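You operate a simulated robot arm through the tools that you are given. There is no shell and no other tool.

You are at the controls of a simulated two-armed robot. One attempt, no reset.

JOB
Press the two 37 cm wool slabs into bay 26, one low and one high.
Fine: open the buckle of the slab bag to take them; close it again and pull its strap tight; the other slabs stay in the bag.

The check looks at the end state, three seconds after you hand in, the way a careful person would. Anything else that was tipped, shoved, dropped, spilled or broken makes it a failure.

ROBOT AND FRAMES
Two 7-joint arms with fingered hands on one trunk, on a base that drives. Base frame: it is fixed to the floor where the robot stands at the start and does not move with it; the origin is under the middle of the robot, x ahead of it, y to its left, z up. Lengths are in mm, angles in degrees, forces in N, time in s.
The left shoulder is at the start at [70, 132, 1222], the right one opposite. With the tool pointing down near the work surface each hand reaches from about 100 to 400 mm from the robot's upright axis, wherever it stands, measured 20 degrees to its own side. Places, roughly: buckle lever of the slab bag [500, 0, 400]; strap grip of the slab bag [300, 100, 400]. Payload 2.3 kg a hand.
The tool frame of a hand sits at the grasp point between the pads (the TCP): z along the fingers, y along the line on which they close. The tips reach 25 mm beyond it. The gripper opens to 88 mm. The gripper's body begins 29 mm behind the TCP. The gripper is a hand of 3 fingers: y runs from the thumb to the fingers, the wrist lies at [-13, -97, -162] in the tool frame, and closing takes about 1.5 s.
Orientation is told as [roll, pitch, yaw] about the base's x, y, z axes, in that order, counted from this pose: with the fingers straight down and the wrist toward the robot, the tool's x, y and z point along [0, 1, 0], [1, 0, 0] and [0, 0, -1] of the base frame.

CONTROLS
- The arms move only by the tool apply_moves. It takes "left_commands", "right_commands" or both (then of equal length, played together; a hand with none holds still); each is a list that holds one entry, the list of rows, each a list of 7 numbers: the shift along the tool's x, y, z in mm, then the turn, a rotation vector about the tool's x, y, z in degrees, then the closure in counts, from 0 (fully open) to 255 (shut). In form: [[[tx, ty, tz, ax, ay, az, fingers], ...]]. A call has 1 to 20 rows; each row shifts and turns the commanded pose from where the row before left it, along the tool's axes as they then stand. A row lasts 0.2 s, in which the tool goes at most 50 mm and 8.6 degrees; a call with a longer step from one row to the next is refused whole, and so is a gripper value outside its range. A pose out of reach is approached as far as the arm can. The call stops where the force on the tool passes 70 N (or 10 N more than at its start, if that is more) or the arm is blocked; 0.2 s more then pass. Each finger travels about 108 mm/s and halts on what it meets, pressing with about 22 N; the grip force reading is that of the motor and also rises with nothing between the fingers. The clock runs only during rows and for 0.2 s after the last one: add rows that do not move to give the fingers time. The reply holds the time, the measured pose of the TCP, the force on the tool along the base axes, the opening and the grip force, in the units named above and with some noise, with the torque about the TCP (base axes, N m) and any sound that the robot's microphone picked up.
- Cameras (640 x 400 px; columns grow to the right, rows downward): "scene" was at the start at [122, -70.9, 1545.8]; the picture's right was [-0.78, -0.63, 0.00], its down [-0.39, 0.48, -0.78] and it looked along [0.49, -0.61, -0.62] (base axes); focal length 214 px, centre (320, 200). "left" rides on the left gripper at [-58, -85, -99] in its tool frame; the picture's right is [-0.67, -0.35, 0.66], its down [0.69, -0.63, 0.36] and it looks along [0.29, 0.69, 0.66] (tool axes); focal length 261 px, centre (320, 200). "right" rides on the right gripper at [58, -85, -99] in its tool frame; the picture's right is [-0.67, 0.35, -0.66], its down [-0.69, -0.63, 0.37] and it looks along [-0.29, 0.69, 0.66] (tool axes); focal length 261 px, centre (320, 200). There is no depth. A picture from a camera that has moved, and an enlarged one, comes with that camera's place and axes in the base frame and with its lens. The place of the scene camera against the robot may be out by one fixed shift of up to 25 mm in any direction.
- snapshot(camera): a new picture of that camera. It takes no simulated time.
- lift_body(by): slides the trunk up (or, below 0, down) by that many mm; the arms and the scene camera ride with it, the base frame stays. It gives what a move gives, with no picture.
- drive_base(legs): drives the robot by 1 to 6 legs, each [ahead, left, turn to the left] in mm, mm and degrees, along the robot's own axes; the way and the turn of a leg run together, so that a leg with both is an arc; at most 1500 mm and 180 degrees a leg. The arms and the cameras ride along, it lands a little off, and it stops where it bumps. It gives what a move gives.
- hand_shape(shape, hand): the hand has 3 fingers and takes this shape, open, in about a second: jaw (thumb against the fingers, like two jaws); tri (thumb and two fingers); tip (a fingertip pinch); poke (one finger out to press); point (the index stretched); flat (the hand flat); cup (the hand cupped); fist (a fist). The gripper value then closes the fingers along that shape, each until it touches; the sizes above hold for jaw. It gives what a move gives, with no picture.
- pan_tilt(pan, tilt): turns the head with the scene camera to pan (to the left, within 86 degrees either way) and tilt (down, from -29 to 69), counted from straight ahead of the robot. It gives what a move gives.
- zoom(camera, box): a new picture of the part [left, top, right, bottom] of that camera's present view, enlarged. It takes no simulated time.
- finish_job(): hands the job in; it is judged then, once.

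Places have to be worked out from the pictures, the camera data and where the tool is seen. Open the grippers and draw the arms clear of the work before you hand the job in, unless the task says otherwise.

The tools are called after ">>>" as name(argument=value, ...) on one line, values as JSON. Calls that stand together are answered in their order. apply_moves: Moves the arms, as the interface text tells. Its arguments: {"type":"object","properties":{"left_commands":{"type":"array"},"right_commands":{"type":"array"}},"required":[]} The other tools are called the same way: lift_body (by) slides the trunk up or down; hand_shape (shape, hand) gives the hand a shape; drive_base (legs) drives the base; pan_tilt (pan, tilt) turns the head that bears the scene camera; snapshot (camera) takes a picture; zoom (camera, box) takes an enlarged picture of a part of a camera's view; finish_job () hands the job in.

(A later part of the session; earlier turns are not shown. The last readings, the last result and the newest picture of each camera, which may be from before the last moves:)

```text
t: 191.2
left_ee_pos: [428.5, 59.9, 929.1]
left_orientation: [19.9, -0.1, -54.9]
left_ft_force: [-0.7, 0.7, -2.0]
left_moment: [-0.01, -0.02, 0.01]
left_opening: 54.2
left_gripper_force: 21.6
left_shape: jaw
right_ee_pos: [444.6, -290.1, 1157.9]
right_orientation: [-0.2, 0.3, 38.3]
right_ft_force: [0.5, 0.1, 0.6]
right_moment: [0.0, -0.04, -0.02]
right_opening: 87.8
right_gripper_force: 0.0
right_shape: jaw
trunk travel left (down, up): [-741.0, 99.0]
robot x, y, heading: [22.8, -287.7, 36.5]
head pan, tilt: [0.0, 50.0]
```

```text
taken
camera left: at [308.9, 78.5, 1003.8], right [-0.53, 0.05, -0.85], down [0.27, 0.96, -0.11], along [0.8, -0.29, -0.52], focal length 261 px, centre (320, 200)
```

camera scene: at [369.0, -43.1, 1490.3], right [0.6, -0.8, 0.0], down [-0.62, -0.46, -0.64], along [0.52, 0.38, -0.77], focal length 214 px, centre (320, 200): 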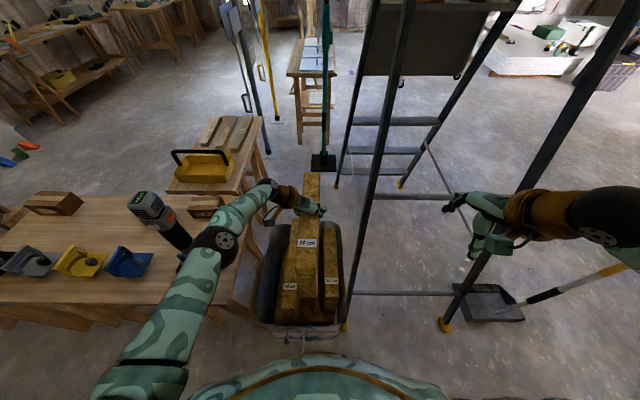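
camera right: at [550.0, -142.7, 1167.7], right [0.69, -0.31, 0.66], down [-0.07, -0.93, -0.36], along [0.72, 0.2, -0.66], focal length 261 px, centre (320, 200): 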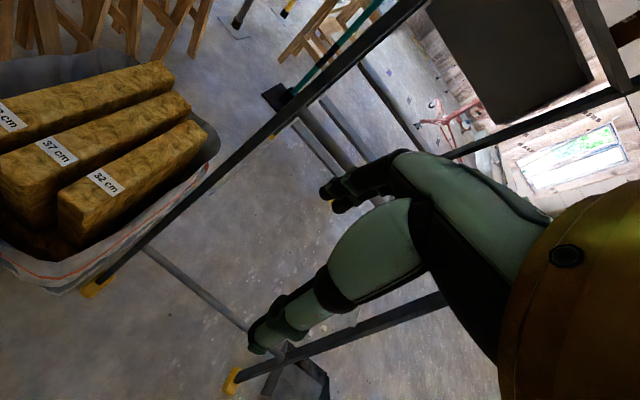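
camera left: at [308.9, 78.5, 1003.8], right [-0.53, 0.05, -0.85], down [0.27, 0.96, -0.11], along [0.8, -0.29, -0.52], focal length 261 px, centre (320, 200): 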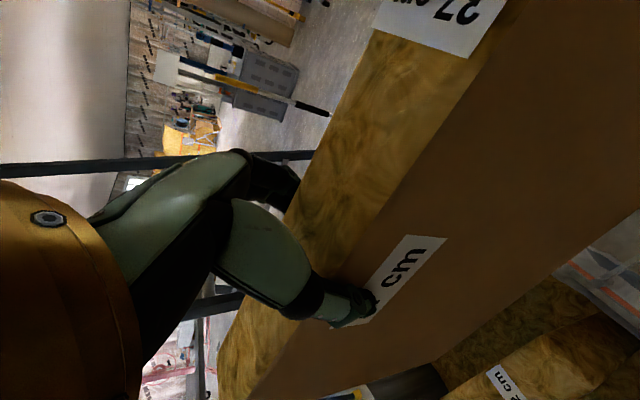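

I pull the slab in a little and turn it parallel to the robot's front, as before.

>>> apply_moves(left_commands=[[[-33, 0, -12, 0, 0, 0, 255], [-33, 0, -12, 0, 0, 0, 255], [0, 0, 0, 2.84, 0, -7.8, 255], [0, 0, 0, 2.84, 0, -7.8, 255], [0, 0, 0, 2.84, 0, -7.8, 255], [0, 0, 0, 2.84, 0, -7.8, 255], [0, 0, 0, 2.84, 0, -7.8, 255], [0, 0, 0, 2.84, 0, -7.8, 255], [0, 0, 0, 2.84, 0, -7.8, 255], [0, 0, 0, 2.84, 0, -7.8, 255], [0, 0, 0, 2.84, 0, -7.8, 255], [0, 0, 0, 2.84, 0, -7.8, 255], [0, 0, 0, 2.84, 0, -7.8, 255], [0, -30, 0, 0, 0, 0, 255], [0, -30, 0, 0, 0, 0, 255], [0, 0, 0, 0, 0, 0, 255]]])

>>> snapshot(camera="scene")

>>> snapshot(camera="left")

```text
t: 194.6
left_ee_pos: [321.7, -15.9, 930.6]
left_orientation: [19.8, -0.1, 36.2]
left_ft_force: [0.0, -0.9, -1.8]
left_moment: [0.0, -0.04, 0.02]
left_opening: 54.3
left_gripper_force: 22.3
left_shape: jaw
right_ee_pos: [443.1, -291.3, 1157.5]
right_orientation: [-0.2, 0.2, 38.2]
right_ft_force: [1.0, 0.3, 0.1]
right_moment: [0.04, 0.03, 0.0]
right_opening: 88.1
right_gripper_force: 0.0
right_shape: jaw
trunk travel left (down, up): [-741.0, 99.0]
robot x, y, heading: [18.7, -291.5, 36.6]
head pan, tilt: [0.0, 50.0]
```

```text
taken
camera scene: at [137.8, -214.9, 1490.3], right [0.6, -0.8, 0.0], down [-0.62, -0.46, -0.64], along [0.52, 0.38, -0.77], focal length 214 px, centre (320, 200)
```

scene: 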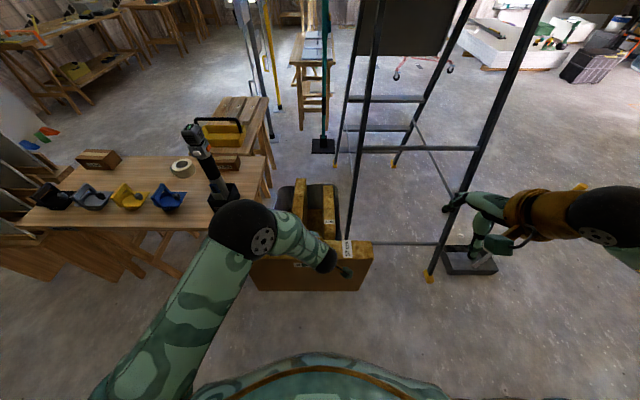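

```text
taken
camera left: at [307.2, -138.1, 1005.3], right [-0.04, -0.53, -0.84], down [-0.96, 0.25, -0.11], along [0.27, 0.81, -0.52], focal length 261 px, centre (320, 200)
```

left: 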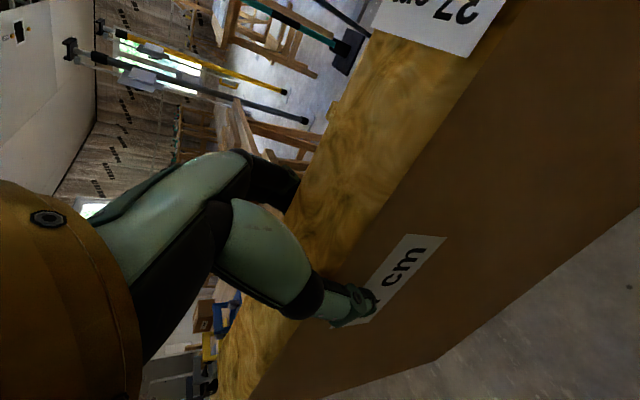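

Slab 3 is parallel to the front. I turn 180° to the wall and shift right 207 mm to line up with bay 26.

>>> drive_base(legs=[[0, 0, 90], [0, 0, 90]])

>>> drive_base(legs=[[0, -207, 0]])

>>> pan_tilt(pan=0, tilt=20)

>>> snapshot(camera="scene")

>>> snapshot(camera="left")

>>> snapshot(camera="right")

```text
t: 202.6
left_ee_pos: [-288.5, -557.3, 930.1]
left_orientation: [19.9, 0.0, -143.9]
left_ft_force: [0.1, -0.3, -2.6]
left_moment: [0.0, -0.02, 0.02]
left_opening: 53.5
left_gripper_force: 22.2
left_shape: jaw
right_ee_pos: [-409.6, -281.9, 1157.9]
right_orientation: [-0.1, 0.2, -142.0]
right_ft_force: [-0.1, 0.0, 0.5]
right_moment: [-0.01, 0.02, -0.01]
right_opening: 88.0
right_gripper_force: 0.1
right_shape: jaw
trunk travel left (down, up): [-741.0, 99.0]
robot x, y, heading: [13.5, -287.0, -143.8]
head pan, tilt: [0.0, 50.0]
```

```text
t: 204.2
left_ee_pos: [-409.8, -394.0, 929.7]
left_orientation: [19.9, 0.0, -143.9]
left_ft_force: [0.0, 0.2, -1.9]
left_moment: [0.02, 0.0, 0.01]
left_opening: 53.7
left_gripper_force: 22.0
left_shape: jaw
right_ee_pos: [-529.6, -119.4, 1158.6]
right_orientation: [-0.2, 0.2, -141.9]
right_ft_force: [1.0, -0.1, -0.3]
right_moment: [0.0, -0.03, 0.02]
right_opening: 88.0
right_gripper_force: 0.1
right_shape: jaw
trunk travel left (down, up): [-741.0, 99.0]
robot x, y, heading: [-103.8, -121.0, -143.7]
head pan, tilt: [0.0, 50.0]
```

```text
t: 205.2
left_ee_pos: [-410.5, -392.7, 930.3]
left_orientation: [19.9, -0.1, -143.9]
left_ft_force: [0.1, 0.1, -2.6]
left_moment: [-0.03, -0.02, 0.0]
left_opening: 53.6
left_gripper_force: 22.1
left_shape: jaw
right_ee_pos: [-532.5, -117.0, 1159.2]
right_orientation: [-0.1, 0.3, -141.9]
right_ft_force: [-0.5, -0.5, -0.8]
right_moment: [0.0, -0.01, -0.01]
right_opening: 87.8
right_gripper_force: 0.1
right_shape: jaw
trunk travel left (down, up): [-741.0, 99.0]
robot x, y, heading: [-103.7, -125.3, -143.5]
head pan, tilt: [0.0, 20.0]
```

```text
taken
camera scene: at [-204.1, -210.5, 1535.9], right [-0.59, 0.8, 0.0], down [0.28, 0.2, -0.94], along [-0.76, -0.56, -0.34], focal length 214 px, centre (320, 200)
```

scene: 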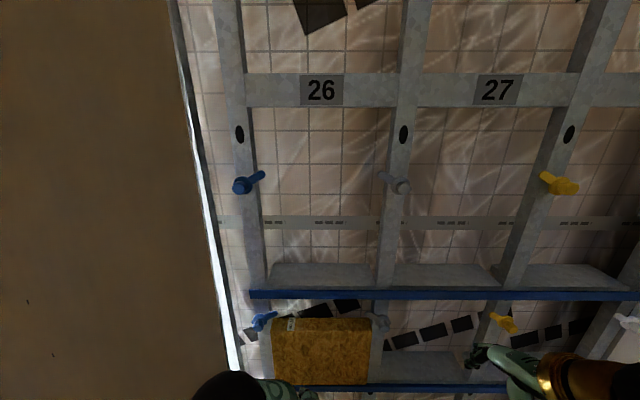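

```text
taken
camera left: at [-393.4, -271.5, 1005.4], right [0.04, 0.53, -0.84], down [0.96, -0.25, -0.11], along [-0.27, -0.81, -0.52], focal length 261 px, centre (320, 200)
```

left: 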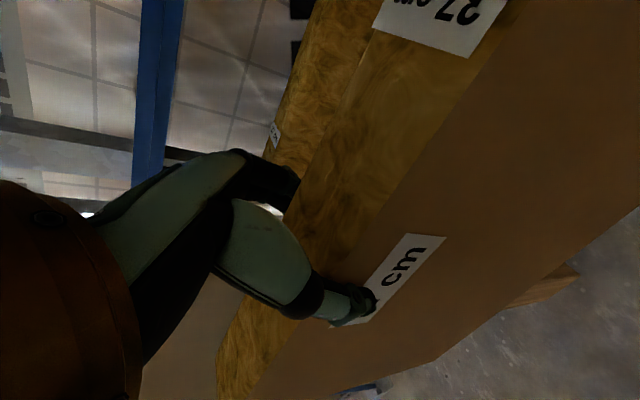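

```text
taken
camera right: at [-429.5, -109.3, 1257.6], right [-0.69, 0.31, 0.66], down [0.07, 0.93, -0.36], along [-0.72, -0.2, -0.66], focal length 261 px, centre (320, 200)
```

right: 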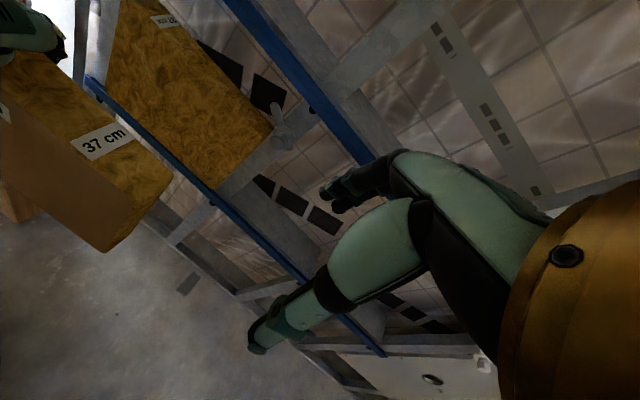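

Slab 1 is still perfectly placed. I trim the heading, raise the trunk fully (99 mm) and lift slab 3 with the arm to TCP z≈1345 for the high place.

>>> drive_base(legs=[[0, 0, -0.6]])

>>> lift_body(by=99)

>>> apply_moves(left_commands=[[[13.6, 0, -37.3, 0, 0, 0, 255], [13.6, 0, -37.3, 0, 0, 0, 255], [13.6, 0, -37.3, 0, 0, 0, 255], [13.6, 0, -37.3, 0, 0, 0, 255], [13.6, 0, -37.3, 0, 0, 0, 255], [13.6, 0, -37.3, 0, 0, 0, 255], [13.6, 0, -37.3, 0, 0, 0, 255], [13.6, 0, -37.3, 0, 0, 0, 255], [0, 0, 0, 0, 0, 0, 255]]])

>>> snapshot(camera="scene")

>>> snapshot(camera="left")

>>> snapshot(camera="right")

```text
t: 205.9
left_ee_pos: [-414.5, -389.7, 931.3]
left_orientation: [19.9, 0.0, -144.5]
left_ft_force: [0.1, 0.6, -2.1]
left_moment: [-0.03, -0.02, -0.04]
left_opening: 53.4
left_gripper_force: 21.7
left_shape: jaw
right_ee_pos: [-531.9, -112.5, 1159.2]
right_orientation: [0.0, 0.2, -142.4]
right_ft_force: [0.9, 0.5, 0.2]
right_moment: [0.0, 0.0, -0.01]
right_opening: 88.1
right_gripper_force: 0.1
right_shape: jaw
trunk travel left (down, up): [-741.0, 99.0]
robot x, y, heading: [-102.9, -117.5, -144.2]
head pan, tilt: [0.0, 20.0]
```

```text
t: 207.2
left_ee_pos: [-414.2, -389.3, 1030.2]
left_orientation: [19.9, 0.1, -144.5]
left_ft_force: [-0.3, -0.2, -1.9]
left_moment: [0.02, 0.03, -0.05]
left_opening: 53.8
left_gripper_force: 21.9
left_shape: jaw
right_ee_pos: [-531.7, -111.5, 1257.8]
right_orientation: [-0.1, 0.3, -142.4]
right_ft_force: [-0.3, 0.7, -0.6]
right_moment: [-0.01, 0.0, 0.01]
right_opening: 87.8
right_gripper_force: 0.1
right_shape: jaw
trunk travel left (down, up): [-840.0, 0.0]
robot x, y, heading: [-105.5, -124.3, -144.4]
head pan, tilt: [0.0, 20.0]
```

```text
t: 209.2
left_ee_pos: [-414.7, -390.2, 1347.2]
left_orientation: [19.8, 0.0, -144.5]
left_ft_force: [-0.8, -0.8, -2.6]
left_moment: [0.01, 0.02, 0.01]
left_opening: 53.1
left_gripper_force: 21.8
left_shape: jaw
right_ee_pos: [-531.9, -112.2, 1257.4]
right_orientation: [-0.1, 0.1, -142.5]
right_ft_force: [0.2, 0.1, 0.5]
right_moment: [0.01, 0.0, -0.01]
right_opening: 88.0
right_gripper_force: 0.1
right_shape: jaw
trunk travel left (down, up): [-840.0, 0.0]
robot x, y, heading: [-106.9, -121.7, -144.3]
head pan, tilt: [0.0, 20.0]
```

```text
taken
camera scene: at [-205.1, -209.5, 1634.9], right [-0.59, 0.81, 0.0], down [0.28, 0.2, -0.94], along [-0.76, -0.55, -0.34], focal length 214 px, centre (320, 200)
```

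scene: 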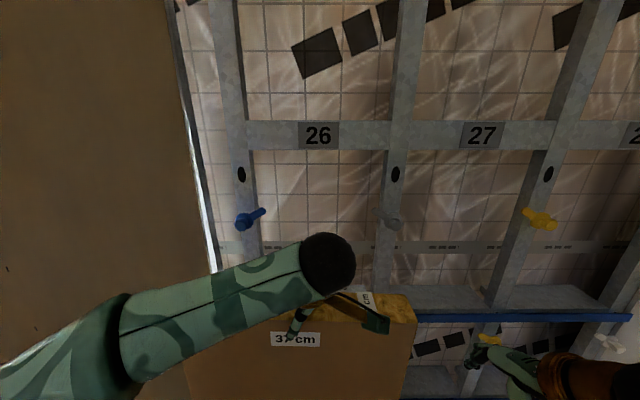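

```text
taken
camera left: at [-395.1, -269.7, 1422.5], right [0.05, 0.53, -0.84], down [0.96, -0.26, -0.11], along [-0.28, -0.8, -0.52], focal length 261 px, centre (320, 200)
```

left: 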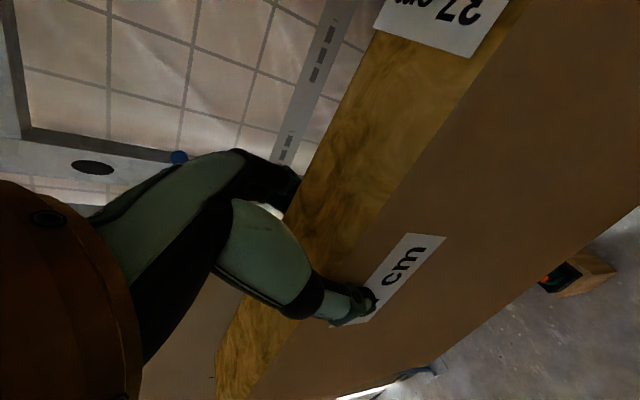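

```text
taken
camera right: at [-429.4, -106.1, 1356.6], right [-0.69, 0.32, 0.66], down [0.08, 0.93, -0.36], along [-0.72, -0.19, -0.66], focal length 261 px, centre (320, 200)
```

right: 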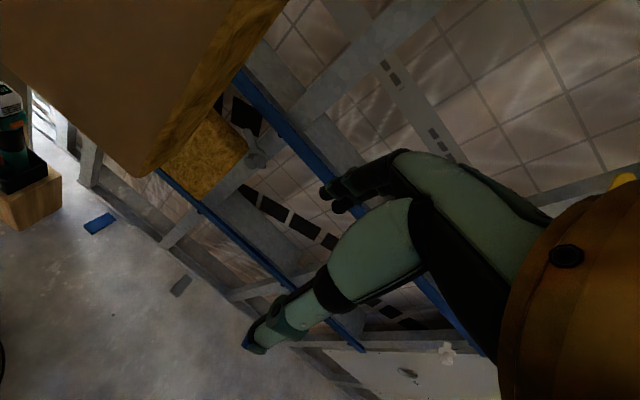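

I draw the right hand back 120 mm, pitch slab 3's bottom 20° forward, shift it 21 mm right to L≈53, and then drive 180 mm toward the wall.

>>> apply_moves(left_commands=[[[-9.9, 0, -3.6, 0, 0, 0, 255], [-9.9, 0, -3.6, 0, 0, 0, 255], [0, 0, 0, -6.27, 0, -2.28, 255], [0, 0, 0, -6.27, 0, -2.28, 255], [0, 0, 0, -6.27, 0, -2.28, 255], [0, 0, 0, 0, 0, 0, 255]]], right_commands=[[[0, -40, 0, 0, 0, 0, 0], [0, -40, 0, 0, 0, 0, 0], [0, -40, 0, 0, 0, 0, 0], [0, 0, 0, 0, 0, 0, 0], [0, 0, 0, 0, 0, 0, 0], [0, 0, 0, 0, 0, 0, 0]]])

>>> drive_base(legs=[[170, 0, 0]])

>>> snapshot(camera="scene")

>>> snapshot(camera="right")

>>> snapshot(camera="left")

```text
t: 210.6
left_ee_pos: [-425.8, -372.3, 1347.9]
left_orientation: [19.9, -20.1, -144.5]
left_ft_force: [-0.4, 0.2, -2.6]
left_moment: [0.08, -0.12, 0.0]
left_opening: 53.4
left_gripper_force: 21.9
left_shape: jaw
right_ee_pos: [-441.5, -37.1, 1264.3]
right_orientation: [-0.1, 0.2, -142.4]
right_ft_force: [0.2, -0.3, -0.4]
right_moment: [0.01, 0.01, 0.0]
right_opening: 87.9
right_gripper_force: 0.1
right_shape: jaw
right hand out of reach, approached as far as the arm can: row 3
trunk travel left (down, up): [-840.0, 0.0]
robot x, y, heading: [-105.4, -119.0, -144.1]
head pan, tilt: [0.0, 20.0]
```

```text
t: 212.1
left_ee_pos: [-557.7, -469.2, 1348.5]
left_orientation: [19.9, -20.2, -144.3]
left_ft_force: [0.9, 0.0, -1.9]
left_moment: [0.08, -0.08, -0.02]
left_opening: 53.2
left_gripper_force: 21.6
left_shape: jaw
right_ee_pos: [-572.6, -133.0, 1264.0]
right_orientation: [0.0, 0.1, -142.3]
right_ft_force: [0.1, 0.0, 0.8]
right_moment: [0.02, 0.0, 0.0]
right_opening: 88.0
right_gripper_force: 0.1
right_shape: jaw
trunk travel left (down, up): [-840.0, 0.0]
robot x, y, heading: [-241.4, -219.0, -144.1]
head pan, tilt: [0.0, 20.0]
```

```text
taken
camera scene: at [-335.5, -304.9, 1635.4], right [-0.59, 0.81, 0.0], down [0.27, 0.2, -0.94], along [-0.76, -0.55, -0.34], focal length 214 px, centre (320, 200)
```

scene: 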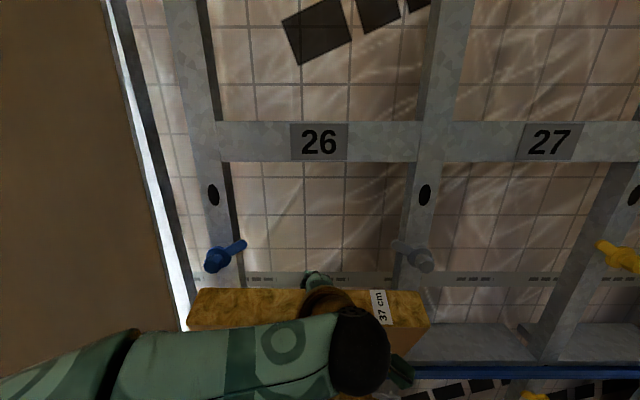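

```text
taken
camera right: at [-470.5, -127.8, 1363.7], right [-0.69, 0.32, 0.66], down [0.08, 0.93, -0.36], along [-0.72, -0.2, -0.66], focal length 261 px, centre (320, 200)
```

right: 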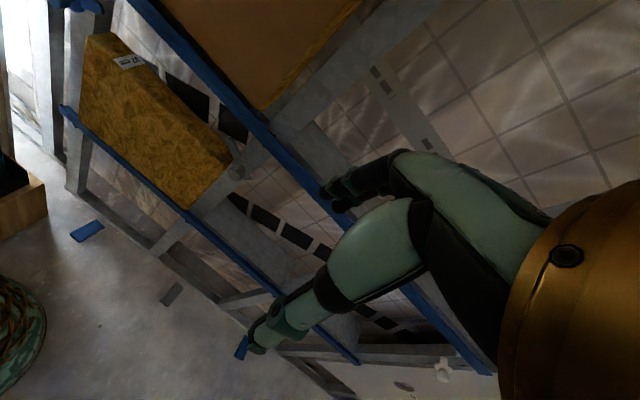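

```text
taken
camera left: at [-521.6, -336.6, 1389.5], right [-0.21, 0.35, -0.91], down [0.9, -0.3, -0.32], along [-0.39, -0.89, -0.25], focal length 261 px, centre (320, 200)
```

left: 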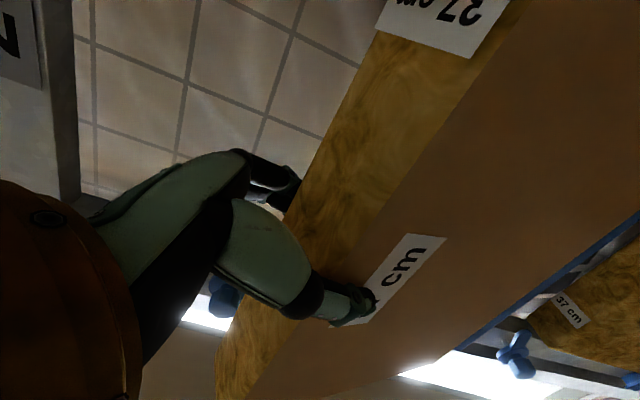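

TCP is at W 727, L 54, z 1348 and free. I advance with the arm in 15 mm steps over the upper bar, watching forces.

>>> apply_moves(left_commands=[[[-1.8, 14.1, 4.8, 0, 0, 0, 255], [-1.8, 14.1, 4.8, 0, 0, 0, 255], [0, 0, 0, 0, 0, 0, 255]]])

>>> zoom(camera="right", box=[60, 0, 380, 220])

>>> snapshot(camera="left")

```text
t: 212.9
left_ee_pos: [-584.2, -486.1, 1347.9]
left_orientation: [19.9, -20.1, -144.3]
left_ft_force: [1.8, 2.8, -2.1]
left_moment: [0.71, -0.61, 0.46]
left_opening: 52.6
left_gripper_force: 22.1
left_shape: jaw
right_ee_pos: [-576.0, -132.8, 1263.0]
right_orientation: [0.0, 0.3, -142.3]
right_ft_force: [0.2, -0.1, -0.3]
right_moment: [0.03, 0.0, 0.01]
right_opening: 88.2
right_gripper_force: 0.1
right_shape: jaw
trunk travel left (down, up): [-840.0, 0.0]
robot x, y, heading: [-238.6, -217.9, -144.1]
head pan, tilt: [0.0, 20.0]
```

```text
1.82 times, centred on (220, 110) of right
camera zoom: at [-472.7, -128.2, 1363.3], right [-0.69, 0.32, 0.65], down [0.08, 0.93, -0.36], along [-0.72, -0.2, -0.66], focal length 474 px, centre (502, 364)
```

zoom: 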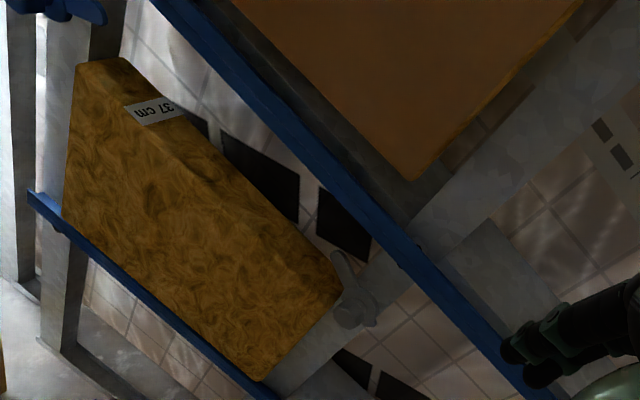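

```text
taken
camera left: at [-548.5, -354.2, 1389.0], right [-0.21, 0.35, -0.91], down [0.9, -0.3, -0.32], along [-0.39, -0.89, -0.25], focal length 261 px, centre (320, 200)
```

left: 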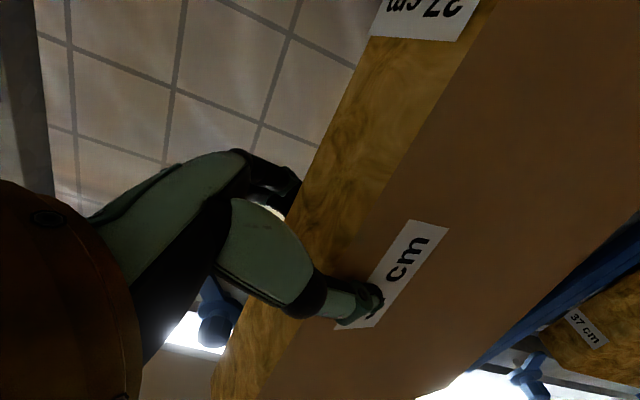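

Now the slab's left lower end meets the left stud, and the right view shows spare room at the right. I back off 25 mm, shift 9 mm right, and go in again.

>>> apply_moves(left_commands=[[[2.9, -23.5, -8, 0, 0, 0, 255], [-8.5, 0, -3.1, 0, 0, 0, 255], [0, 0, 0, 0, 0, 0, 255]]])

>>> snapshot(camera="left")

>>> apply_moves(left_commands=[[[-1.8, 14.1, 4.8, 0, 0, 0, 255], [-1.8, 14.1, 4.8, 0, 0, 0, 255], [0, 0, 0, 0, 0, 0, 255]]])

>>> zoom(camera="right", box=[60, 0, 380, 220])

>>> snapshot(camera="left")

```text
t: 213.7
left_ee_pos: [-570.4, -466.0, 1345.8]
left_orientation: [20.0, -20.1, -144.4]
left_ft_force: [0.7, -0.3, -2.4]
left_moment: [0.05, -0.07, 0.0]
left_opening: 52.9
left_gripper_force: 22.2
left_shape: jaw
right_ee_pos: [-576.0, -135.8, 1263.6]
right_orientation: [0.0, 0.3, -142.3]
right_ft_force: [-0.8, 0.2, -0.9]
right_moment: [0.01, 0.0, 0.03]
right_opening: 87.8
right_gripper_force: 0.0
right_shape: jaw
trunk travel left (down, up): [-840.0, 0.0]
robot x, y, heading: [-242.1, -217.9, -144.1]
head pan, tilt: [0.0, 20.0]
```

```text
taken
camera left: at [-535.3, -334.3, 1387.8], right [-0.21, 0.35, -0.91], down [0.9, -0.3, -0.32], along [-0.39, -0.89, -0.25], focal length 261 px, centre (320, 200)
```

left: 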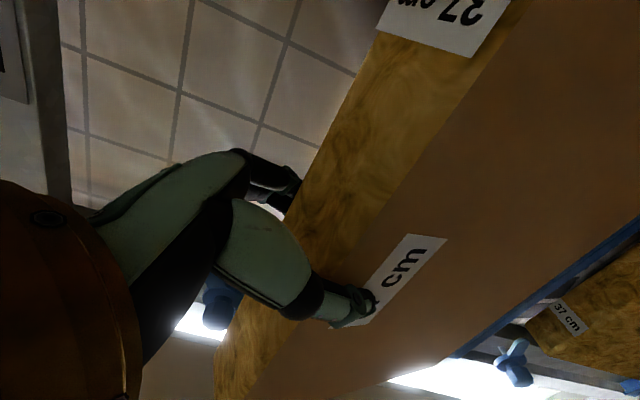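

```text
t: 214.5
left_ee_pos: [-593.1, -481.5, 1347.7]
left_orientation: [19.9, -20.1, -144.3]
left_ft_force: [2.0, 4.0, -1.5]
left_moment: [0.77, -0.64, 0.51]
left_opening: 52.3
left_gripper_force: 21.5
left_shape: jaw
right_ee_pos: [-574.5, -134.2, 1265.6]
right_orientation: [0.0, 0.1, -142.3]
right_ft_force: [-0.1, 1.3, 0.3]
right_moment: [0.03, 0.01, -0.02]
right_opening: 87.7
right_gripper_force: 0.0
right_shape: jaw
trunk travel left (down, up): [-840.0, 0.0]
robot x, y, heading: [-240.1, -214.1, -144.0]
head pan, tilt: [0.0, 20.0]
```

```text
1.82 times, centred on (220, 110) of right
camera zoom: at [-472.5, -127.6, 1363.3], right [-0.69, 0.32, 0.65], down [0.08, 0.93, -0.36], along [-0.72, -0.2, -0.66], focal length 474 px, centre (502, 364)
```

zoom: 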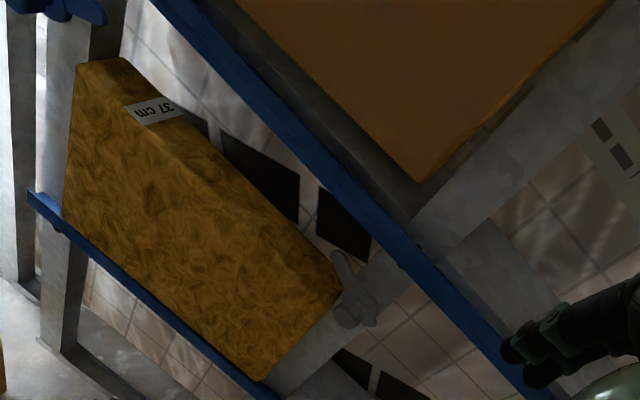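

```text
taken
camera left: at [-557.8, -349.4, 1388.9], right [-0.21, 0.35, -0.91], down [0.9, -0.3, -0.32], along [-0.39, -0.89, -0.25], focal length 261 px, centre (320, 200)
```

left: 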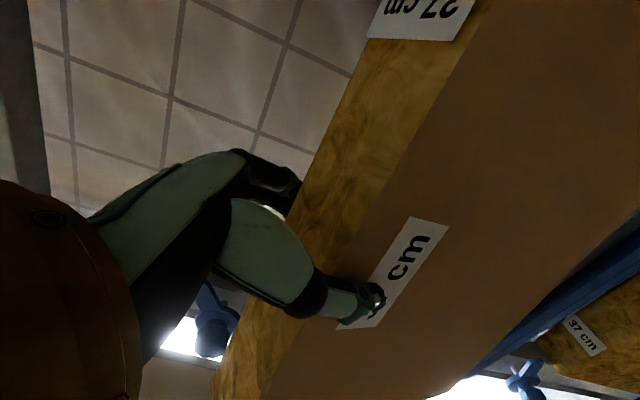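

Same left-side contact although L is now 44, so it may be the upper lip rather than the stud. I back off 25 mm, return to L≈50, raise 14 mm and try again.

>>> apply_moves(left_commands=[[[2.9, -23.5, -8, 0, 0, 0, 255], [5.6, 0, 2.1, 0, 0, 0, 255], [4.5, 4.8, -12.4, 0, 0, 0, 255], [0, 0, 0, 0, 0, 0, 255]]])

>>> apply_moves(left_commands=[[[-1.8, 14.1, 4.8, 0, 0, 0, 255], [-1.8, 14.1, 4.8, 0, 0, 0, 255], [0, 0, 0, 0, 0, 0, 255]]])

>>> zoom(camera="right", box=[60, 0, 380, 220])

>>> snapshot(camera="left")

>>> zoom(camera="scene", box=[160, 200, 460, 400])

```text
t: 215.5
left_ee_pos: [-570.4, -474.1, 1361.2]
left_orientation: [20.0, -20.0, -144.4]
left_ft_force: [0.8, 0.4, -1.3]
left_moment: [0.13, -0.12, 0.05]
left_opening: 52.6
left_gripper_force: 22.0
left_shape: jaw
right_ee_pos: [-576.3, -135.0, 1263.3]
right_orientation: [0.0, 0.3, -142.4]
right_ft_force: [-0.1, 0.1, 0.1]
right_moment: [-0.02, -0.02, 0.0]
right_opening: 87.9
right_gripper_force: 0.0
right_shape: jaw
trunk travel left (down, up): [-840.0, 0.0]
robot x, y, heading: [-240.1, -220.7, -143.8]
head pan, tilt: [0.0, 20.0]
```

```text
t: 216.3
left_ee_pos: [-593.1, -487.7, 1362.2]
left_orientation: [20.0, -20.0, -144.4]
left_ft_force: [1.7, 4.8, 0.6]
left_moment: [0.89, -0.71, 0.53]
left_opening: 51.9
left_gripper_force: 22.0
left_shape: jaw
right_ee_pos: [-574.4, -132.8, 1263.5]
right_orientation: [0.0, 0.1, -142.3]
right_ft_force: [-0.5, 0.3, -0.2]
right_moment: [0.01, -0.02, -0.01]
right_opening: 88.0
right_gripper_force: 0.0
right_shape: jaw
trunk travel left (down, up): [-840.0, 0.0]
robot x, y, heading: [-239.9, -218.5, -144.0]
head pan, tilt: [0.0, 20.0]
```

```text
1.82 times, centred on (220, 110) of right
camera zoom: at [-472.2, -126.8, 1363.3], right [-0.69, 0.32, 0.65], down [0.08, 0.93, -0.36], along [-0.72, -0.2, -0.66], focal length 474 px, centre (502, 364)
```

zoom: 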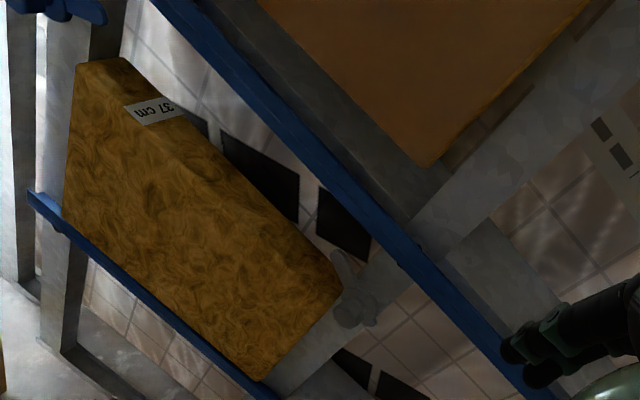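

```text
taken
camera left: at [-558.6, -356.3, 1403.5], right [-0.21, 0.35, -0.91], down [0.9, -0.3, -0.32], along [-0.39, -0.89, -0.25], focal length 261 px, centre (320, 200)
```

left: 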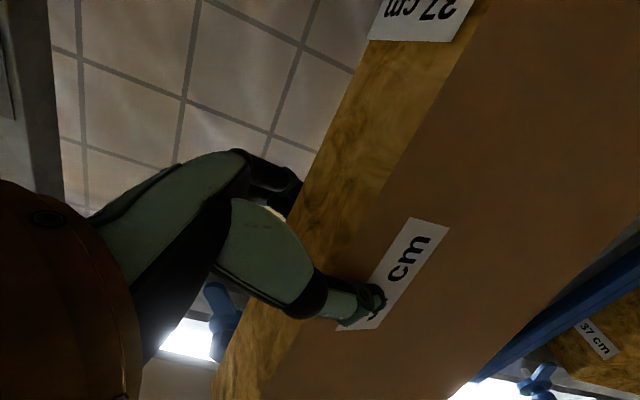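

```text
2.00 times, centred on (310, 300) of scene
camera zoom: at [-337.6, -303.7, 1635.3], right [-0.59, 0.81, 0.0], down [0.28, 0.2, -0.94], along [-0.76, -0.55, -0.34], focal length 429 px, centre (340, 0)
```

zoom: 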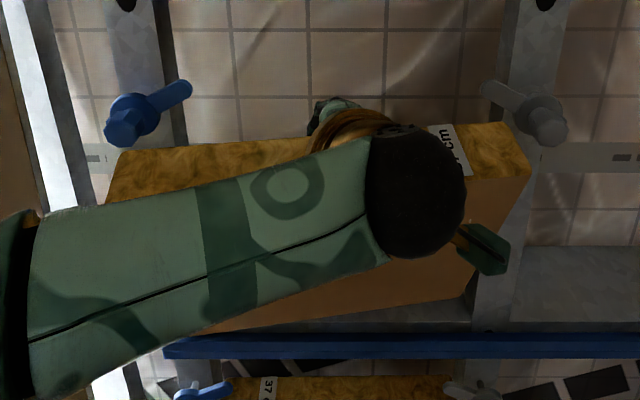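

The scene picture shows slab 3's centre about 16 mm left of the bay centre (its offset from the TCP differs from slab 1's). I back off, shift 13 mm right to L≈35 and advance again.

>>> apply_moves(left_commands=[[[2.9, -23.5, -8, 0, 0, 0, 255], [-12.2, 0, -4.5, 0, 0, 0, 255], [0, 0, 0, 0, 0, 0, 255]]])

>>> apply_moves(left_commands=[[[-1.8, 14.1, 4.8, 0, 0, 0, 255], [-1.8, 14.1, 4.8, 0, 0, 0, 255], [0, 0, 0, 0, 0, 0, 255]]])

>>> zoom(camera="right", box=[60, 0, 380, 220])

>>> zoom(camera="scene", box=[160, 200, 460, 400])

```text
t: 217.1
left_ee_pos: [-583.6, -465.4, 1361.2]
left_orientation: [19.9, -19.9, -144.3]
left_ft_force: [0.3, 0.8, -2.4]
left_moment: [0.08, -0.1, 0.01]
left_opening: 52.4
left_gripper_force: 22.1
left_shape: jaw
right_ee_pos: [-576.9, -135.0, 1263.7]
right_orientation: [0.0, 0.4, -142.3]
right_ft_force: [0.3, -0.3, -0.3]
right_moment: [-0.02, 0.04, 0.0]
right_opening: 88.0
right_gripper_force: 0.1
right_shape: jaw
trunk travel left (down, up): [-840.0, 0.0]
robot x, y, heading: [-238.0, -218.7, -144.0]
head pan, tilt: [0.0, 20.0]
```

```text
t: 217.9
left_ee_pos: [-605.1, -480.9, 1362.2]
left_orientation: [20.0, -20.1, -144.4]
left_ft_force: [3.1, 5.5, -0.7]
left_moment: [0.87, -0.77, 0.54]
left_opening: 52.2
left_gripper_force: 21.6
left_shape: jaw
right_ee_pos: [-573.8, -132.4, 1264.6]
right_orientation: [0.0, 0.1, -142.2]
right_ft_force: [-1.3, -0.1, 0.1]
right_moment: [-0.04, -0.01, 0.01]
right_opening: 88.0
right_gripper_force: 0.1
right_shape: jaw
trunk travel left (down, up): [-840.0, 0.0]
robot x, y, heading: [-241.2, -222.4, -144.2]
head pan, tilt: [0.0, 20.0]
```

```text
1.82 times, centred on (220, 110) of right
camera zoom: at [-472.1, -127.0, 1363.3], right [-0.69, 0.32, 0.65], down [0.08, 0.93, -0.36], along [-0.72, -0.2, -0.66], focal length 474 px, centre (502, 364)
```

zoom: 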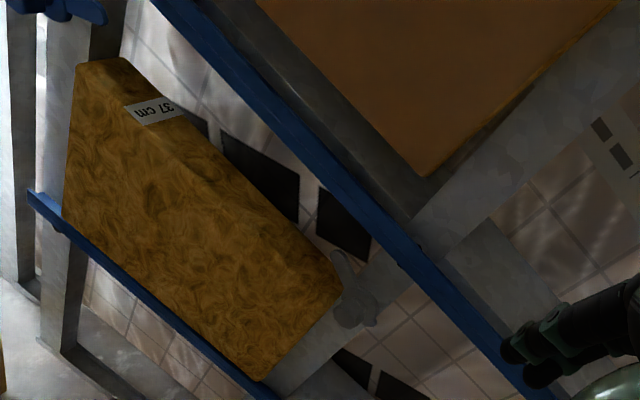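

```text
2.00 times, centred on (310, 300) of scene
camera zoom: at [-337.5, -303.9, 1635.3], right [-0.59, 0.81, 0.0], down [0.28, 0.2, -0.94], along [-0.76, -0.55, -0.34], focal length 429 px, centre (340, 0)
```

zoom: 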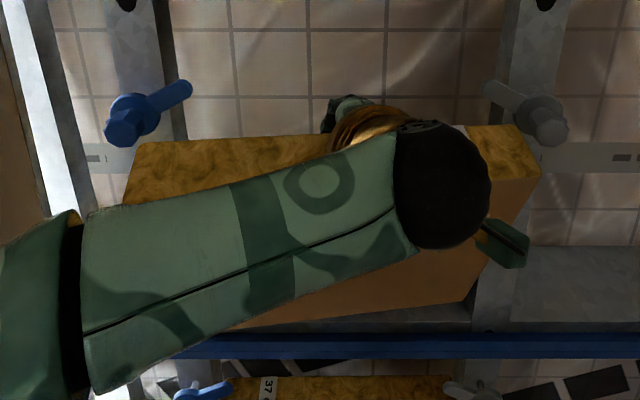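

Left still catches while the right view shows spare room at the right stud. I back off and shift another 9 mm right (L≈27).

>>> apply_moves(left_commands=[[[2.9, -23.5, -8, 0, 0, 0, 255], [-8.5, 0, -3.1, 0, 0, 0, 255], [0, 0, 0, 0, 0, 0, 255]]])

>>> snapshot(camera="left")

>>> apply_moves(left_commands=[[[-1.8, 14.1, 4.8, 0, 0, 0, 255], [-1.8, 14.1, 4.8, 0, 0, 0, 255], [0, 0, 0, 0, 0, 0, 255]]])

>>> zoom(camera="right", box=[160, 0, 380, 140])

```text
t: 218.7
left_ee_pos: [-592.8, -462.4, 1361.3]
left_orientation: [19.9, -20.0, -144.3]
left_ft_force: [0.7, 0.4, -2.5]
left_moment: [0.11, -0.11, 0.09]
left_opening: 52.7
left_gripper_force: 22.0
left_shape: jaw
right_ee_pos: [-576.8, -135.0, 1263.7]
right_orientation: [0.0, 0.3, -142.3]
right_ft_force: [0.0, 0.5, -0.2]
right_moment: [0.01, 0.0, 0.02]
right_opening: 87.8
right_gripper_force: 0.0
right_shape: jaw
trunk travel left (down, up): [-840.0, 0.0]
robot x, y, heading: [-240.3, -217.7, -143.9]
head pan, tilt: [0.0, 20.0]
```

```text
taken
camera left: at [-556.9, -329.7, 1402.4], right [-0.21, 0.35, -0.91], down [0.9, -0.3, -0.32], along [-0.39, -0.89, -0.25], focal length 261 px, centre (320, 200)
```

left: 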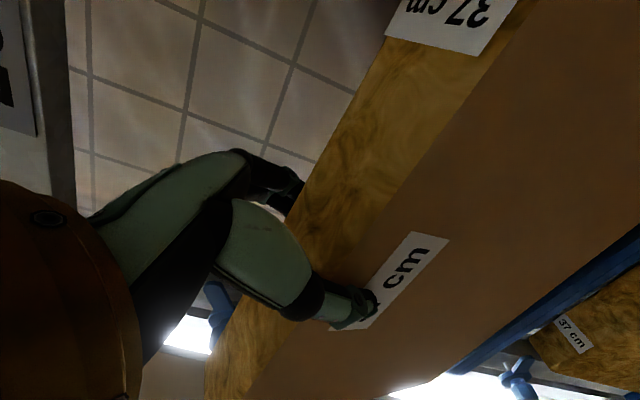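

```text
t: 219.5
left_ee_pos: [-612.7, -475.9, 1362.2]
left_orientation: [20.0, -20.1, -144.4]
left_ft_force: [2.2, 5.3, -0.5]
left_moment: [0.86, -0.77, 0.55]
left_opening: 51.9
left_gripper_force: 22.1
left_shape: jaw
right_ee_pos: [-574.8, -132.4, 1263.3]
right_orientation: [-0.1, 0.1, -142.3]
right_ft_force: [0.0, -0.3, 0.2]
right_moment: [0.02, 0.01, -0.01]
right_opening: 88.1
right_gripper_force: 0.2
right_shape: jaw
trunk travel left (down, up): [-840.0, 0.0]
robot x, y, heading: [-241.0, -216.9, -143.9]
head pan, tilt: [0.0, 20.0]
```

```text
2.86 times, centred on (270, 70) of right
camera zoom: at [-472.0, -126.8, 1363.3], right [-0.69, 0.32, 0.65], down [0.08, 0.93, -0.36], along [-0.72, -0.2, -0.66], focal length 745 px, centre (463, 571)
```

zoom: 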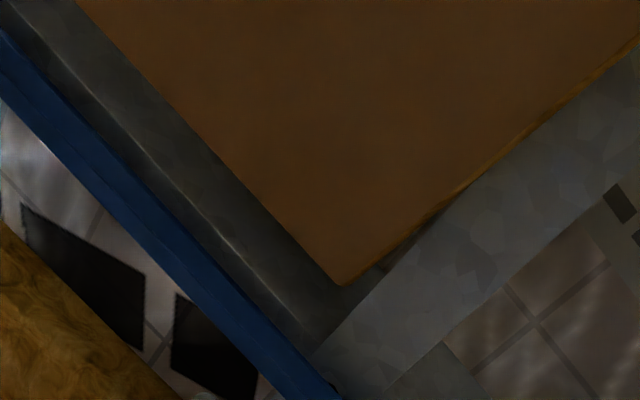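

From the right camera the slab's right edge runs from L −120 at its bottom to L −141 higher up, while the stud edge is plumb: slab 3 hangs rolled about 8° (bottom too far left), which explains the left catch. I pull back 50 mm to verify this freely.

>>> apply_moves(left_commands=[[[2.9, -23.5, -8, 0, 0, 0, 255], [2.9, -23.5, -8, 0, 0, 0, 255], [0, 0, 0, 0, 0, 0, 255]]])

>>> snapshot(camera="right")

>>> zoom(camera="right", box=[100, 0, 420, 200])

>>> snapshot(camera="scene")

```text
t: 220.3
left_ee_pos: [-575.4, -449.1, 1360.3]
left_orientation: [19.9, -20.1, -144.4]
left_ft_force: [-0.3, 0.1, -2.8]
left_moment: [0.05, -0.08, -0.01]
left_opening: 52.2
left_gripper_force: 22.1
left_shape: jaw
right_ee_pos: [-577.0, -135.7, 1264.6]
right_orientation: [0.0, 0.4, -142.2]
right_ft_force: [0.7, 0.2, -0.3]
right_moment: [0.01, -0.02, 0.0]
right_opening: 88.0
right_gripper_force: 0.1
right_shape: jaw
trunk travel left (down, up): [-840.0, 0.0]
robot x, y, heading: [-239.0, -218.7, -144.0]
head pan, tilt: [0.0, 20.0]
```

```text
taken
camera right: at [-474.1, -129.6, 1363.1], right [-0.69, 0.32, 0.65], down [0.08, 0.93, -0.36], along [-0.72, -0.2, -0.66], focal length 261 px, centre (320, 200)
```

right: 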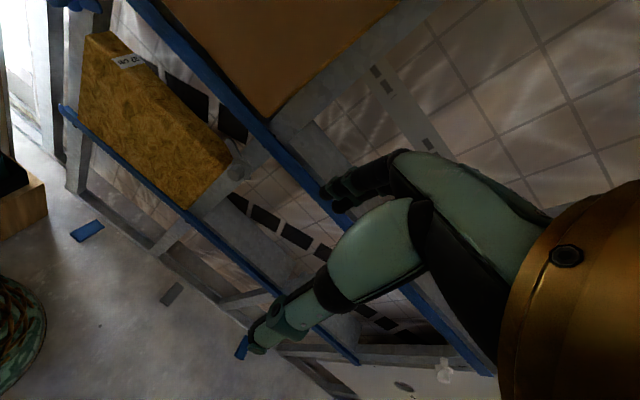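

```text
2.00 times, centred on (260, 100) of right
camera zoom: at [-474.1, -129.6, 1363.1], right [-0.69, 0.32, 0.65], down [0.08, 0.93, -0.36], along [-0.72, -0.2, -0.66], focal length 521 px, centre (440, 400)
```

zoom: 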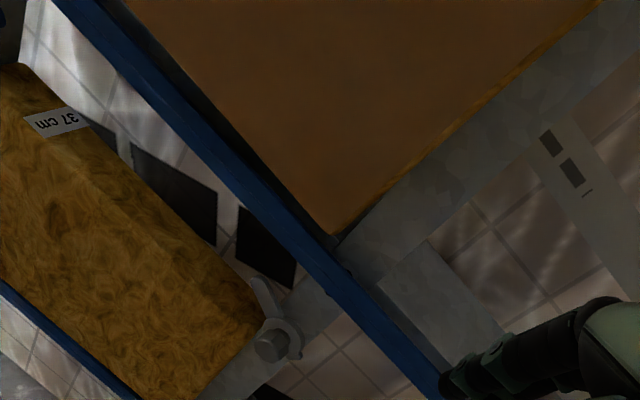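

```text
taken
camera scene: at [-339.9, -307.0, 1635.0], right [-0.59, 0.81, 0.0], down [0.28, 0.2, -0.94], along [-0.76, -0.55, -0.34], focal length 214 px, centre (320, 200)
```

scene: 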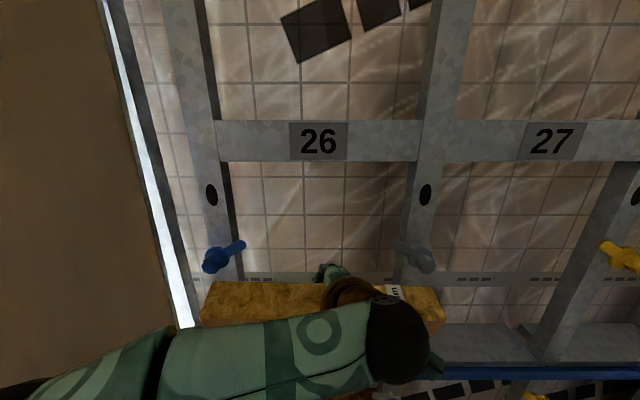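

Measured free: the right edge goes from L −133 at the bottom to −152 at z 1274, a 5° roll. I roll the hand back 5° about the forward axis and return to L≈52, then check again.

>>> apply_moves(left_commands=[[[0, 0, 0, 0.59, -4.7, -1.6, 255], [11.3, 0, 4.1, 0, 0, 0, 255], [11.3, 0, 4.1, 0, 0, 0, 255], [0, 0, 0, 0, 0, 0, 255]]])

>>> zoom(camera="right", box=[100, 0, 420, 200])

```text
t: 221.3
left_ee_pos: [-561.9, -468.5, 1359.8]
left_orientation: [14.6, -19.9, -142.5]
left_ft_force: [0.7, 0.5, -1.1]
left_moment: [0.05, -0.05, -0.02]
left_opening: 52.4
left_gripper_force: 22.7
left_shape: jaw
right_ee_pos: [-576.0, -136.0, 1262.9]
right_orientation: [0.0, 0.3, -142.3]
right_ft_force: [0.5, 0.0, 0.3]
right_moment: [0.03, 0.03, -0.03]
right_opening: 87.6
right_gripper_force: 0.0
right_shape: jaw
trunk travel left (down, up): [-840.0, 0.0]
robot x, y, heading: [-241.7, -220.6, -143.8]
head pan, tilt: [0.0, 20.0]
```

```text
2.00 times, centred on (260, 100) of right
camera zoom: at [-474.0, -129.9, 1363.2], right [-0.69, 0.31, 0.65], down [0.08, 0.93, -0.36], along [-0.72, -0.2, -0.66], focal length 521 px, centre (440, 400)
```

zoom: 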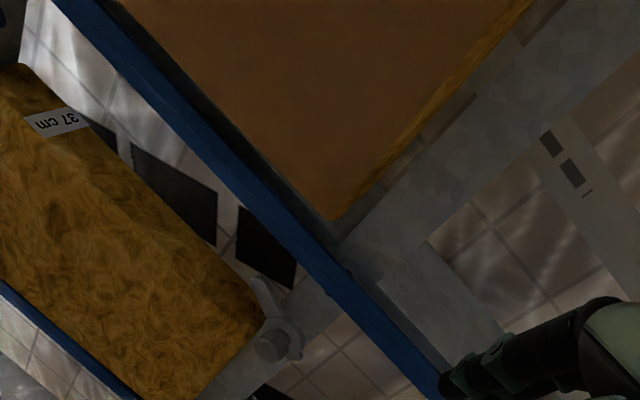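

Still about 3.5° of roll, plus a 1.9° yaw side effect. I correct both and measure again at higher zoom.

>>> apply_moves(left_commands=[[[0, 0, 0, -0.45, -4.15, 1.73, 255], [0, 0, 0, 0, 0, 0, 255]]])

>>> zoom(camera="right", box=[140, 0, 400, 150])

>>> zoom(camera="scene", box=[160, 220, 480, 400])

```text
t: 221.9
left_ee_pos: [-561.3, -469.6, 1358.7]
left_orientation: [11.1, -20.0, -144.5]
left_ft_force: [0.1, -0.4, -2.7]
left_moment: [0.0, -0.12, 0.01]
left_opening: 52.5
left_gripper_force: 22.1
left_shape: jaw
right_ee_pos: [-576.9, -136.1, 1264.0]
right_orientation: [0.0, 0.4, -142.3]
right_ft_force: [0.6, -0.3, 0.3]
right_moment: [-0.03, -0.02, -0.04]
right_opening: 87.8
right_gripper_force: 0.0
right_shape: jaw
trunk travel left (down, up): [-840.0, 0.0]
robot x, y, heading: [-240.3, -220.7, -143.7]
head pan, tilt: [0.0, 20.0]
```

```text
2.46 times, centred on (270, 75) of right
camera zoom: at [-473.8, -130.2, 1363.2], right [-0.69, 0.31, 0.65], down [0.08, 0.93, -0.36], along [-0.72, -0.2, -0.66], focal length 642 px, centre (443, 508)
```

zoom: 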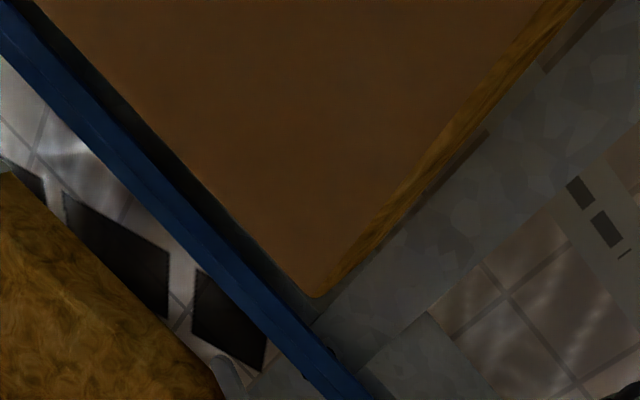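

```text
2.00 times, centred on (320, 310) of scene
camera zoom: at [-339.5, -307.7, 1634.9], right [-0.59, 0.81, 0.0], down [0.28, 0.2, -0.94], along [-0.76, -0.55, -0.34], focal length 429 px, centre (320, -20)
```

zoom: 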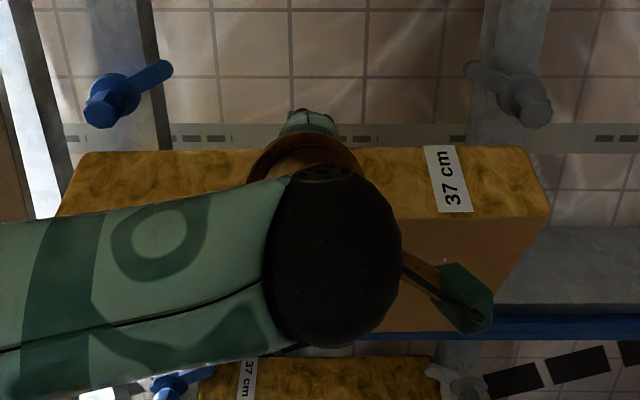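

Roll is now within about 1.5° and yaw is square. I try the insertion again from here in 15 mm steps.

>>> apply_moves(left_commands=[[[-1, 14.1, 5, 0, 0, 0, 255], [-1, 14.1, 5, 0, 0, 0, 255], [0, 0, 0, 0, 0, 0, 255]]])

>>> apply_moves(left_commands=[[[-0.8, 9.4, 3.3, 0, 0, 0, 255], [0, 0, 0, 0, 0, 0, 255]]])

>>> zoom(camera="right", box=[140, 0, 400, 150])

```text
t: 222.7
left_ee_pos: [-585.3, -486.5, 1358.3]
left_orientation: [11.1, -20.0, -144.5]
left_ft_force: [0.3, 0.2, -1.3]
left_moment: [-0.01, -0.05, 0.0]
left_opening: 52.6
left_gripper_force: 22.1
left_shape: jaw
right_ee_pos: [-576.1, -136.2, 1263.4]
right_orientation: [0.0, 0.3, -142.3]
right_ft_force: [-0.3, 0.4, -0.1]
right_moment: [0.0, 0.02, 0.01]
right_opening: 88.0
right_gripper_force: 0.2
right_shape: jaw
trunk travel left (down, up): [-840.0, 0.0]
robot x, y, heading: [-242.5, -224.1, -144.0]
head pan, tilt: [0.0, 20.0]
```

```text
t: 223.3
left_ee_pos: [-594.2, -492.8, 1359.5]
left_orientation: [11.1, -20.1, -144.5]
left_ft_force: [-0.3, 0.7, -1.8]
left_moment: [0.1, -0.15, 0.04]
left_opening: 52.8
left_gripper_force: 21.4
left_shape: jaw
right_ee_pos: [-575.1, -136.7, 1264.1]
right_orientation: [0.0, 0.3, -142.3]
right_ft_force: [-0.3, -0.5, 0.7]
right_moment: [0.0, -0.01, 0.01]
right_opening: 87.7
right_gripper_force: 0.2
right_shape: jaw
trunk travel left (down, up): [-840.0, 0.0]
robot x, y, heading: [-242.8, -216.3, -144.0]
head pan, tilt: [0.0, 20.0]
```

```text
2.46 times, centred on (270, 75) of right
camera zoom: at [-473.6, -129.9, 1363.2], right [-0.69, 0.31, 0.65], down [0.08, 0.93, -0.36], along [-0.72, -0.2, -0.66], focal length 642 px, centre (443, 508)
```

zoom: 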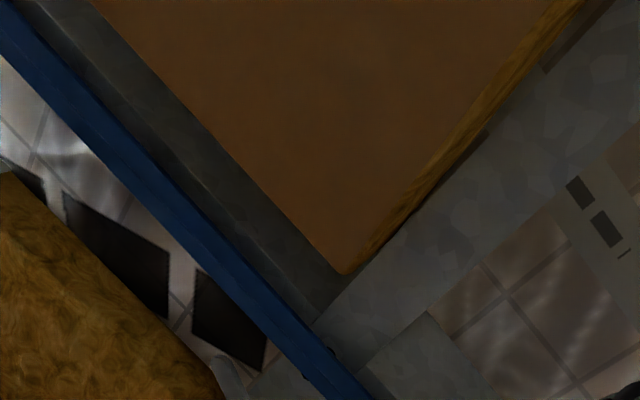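

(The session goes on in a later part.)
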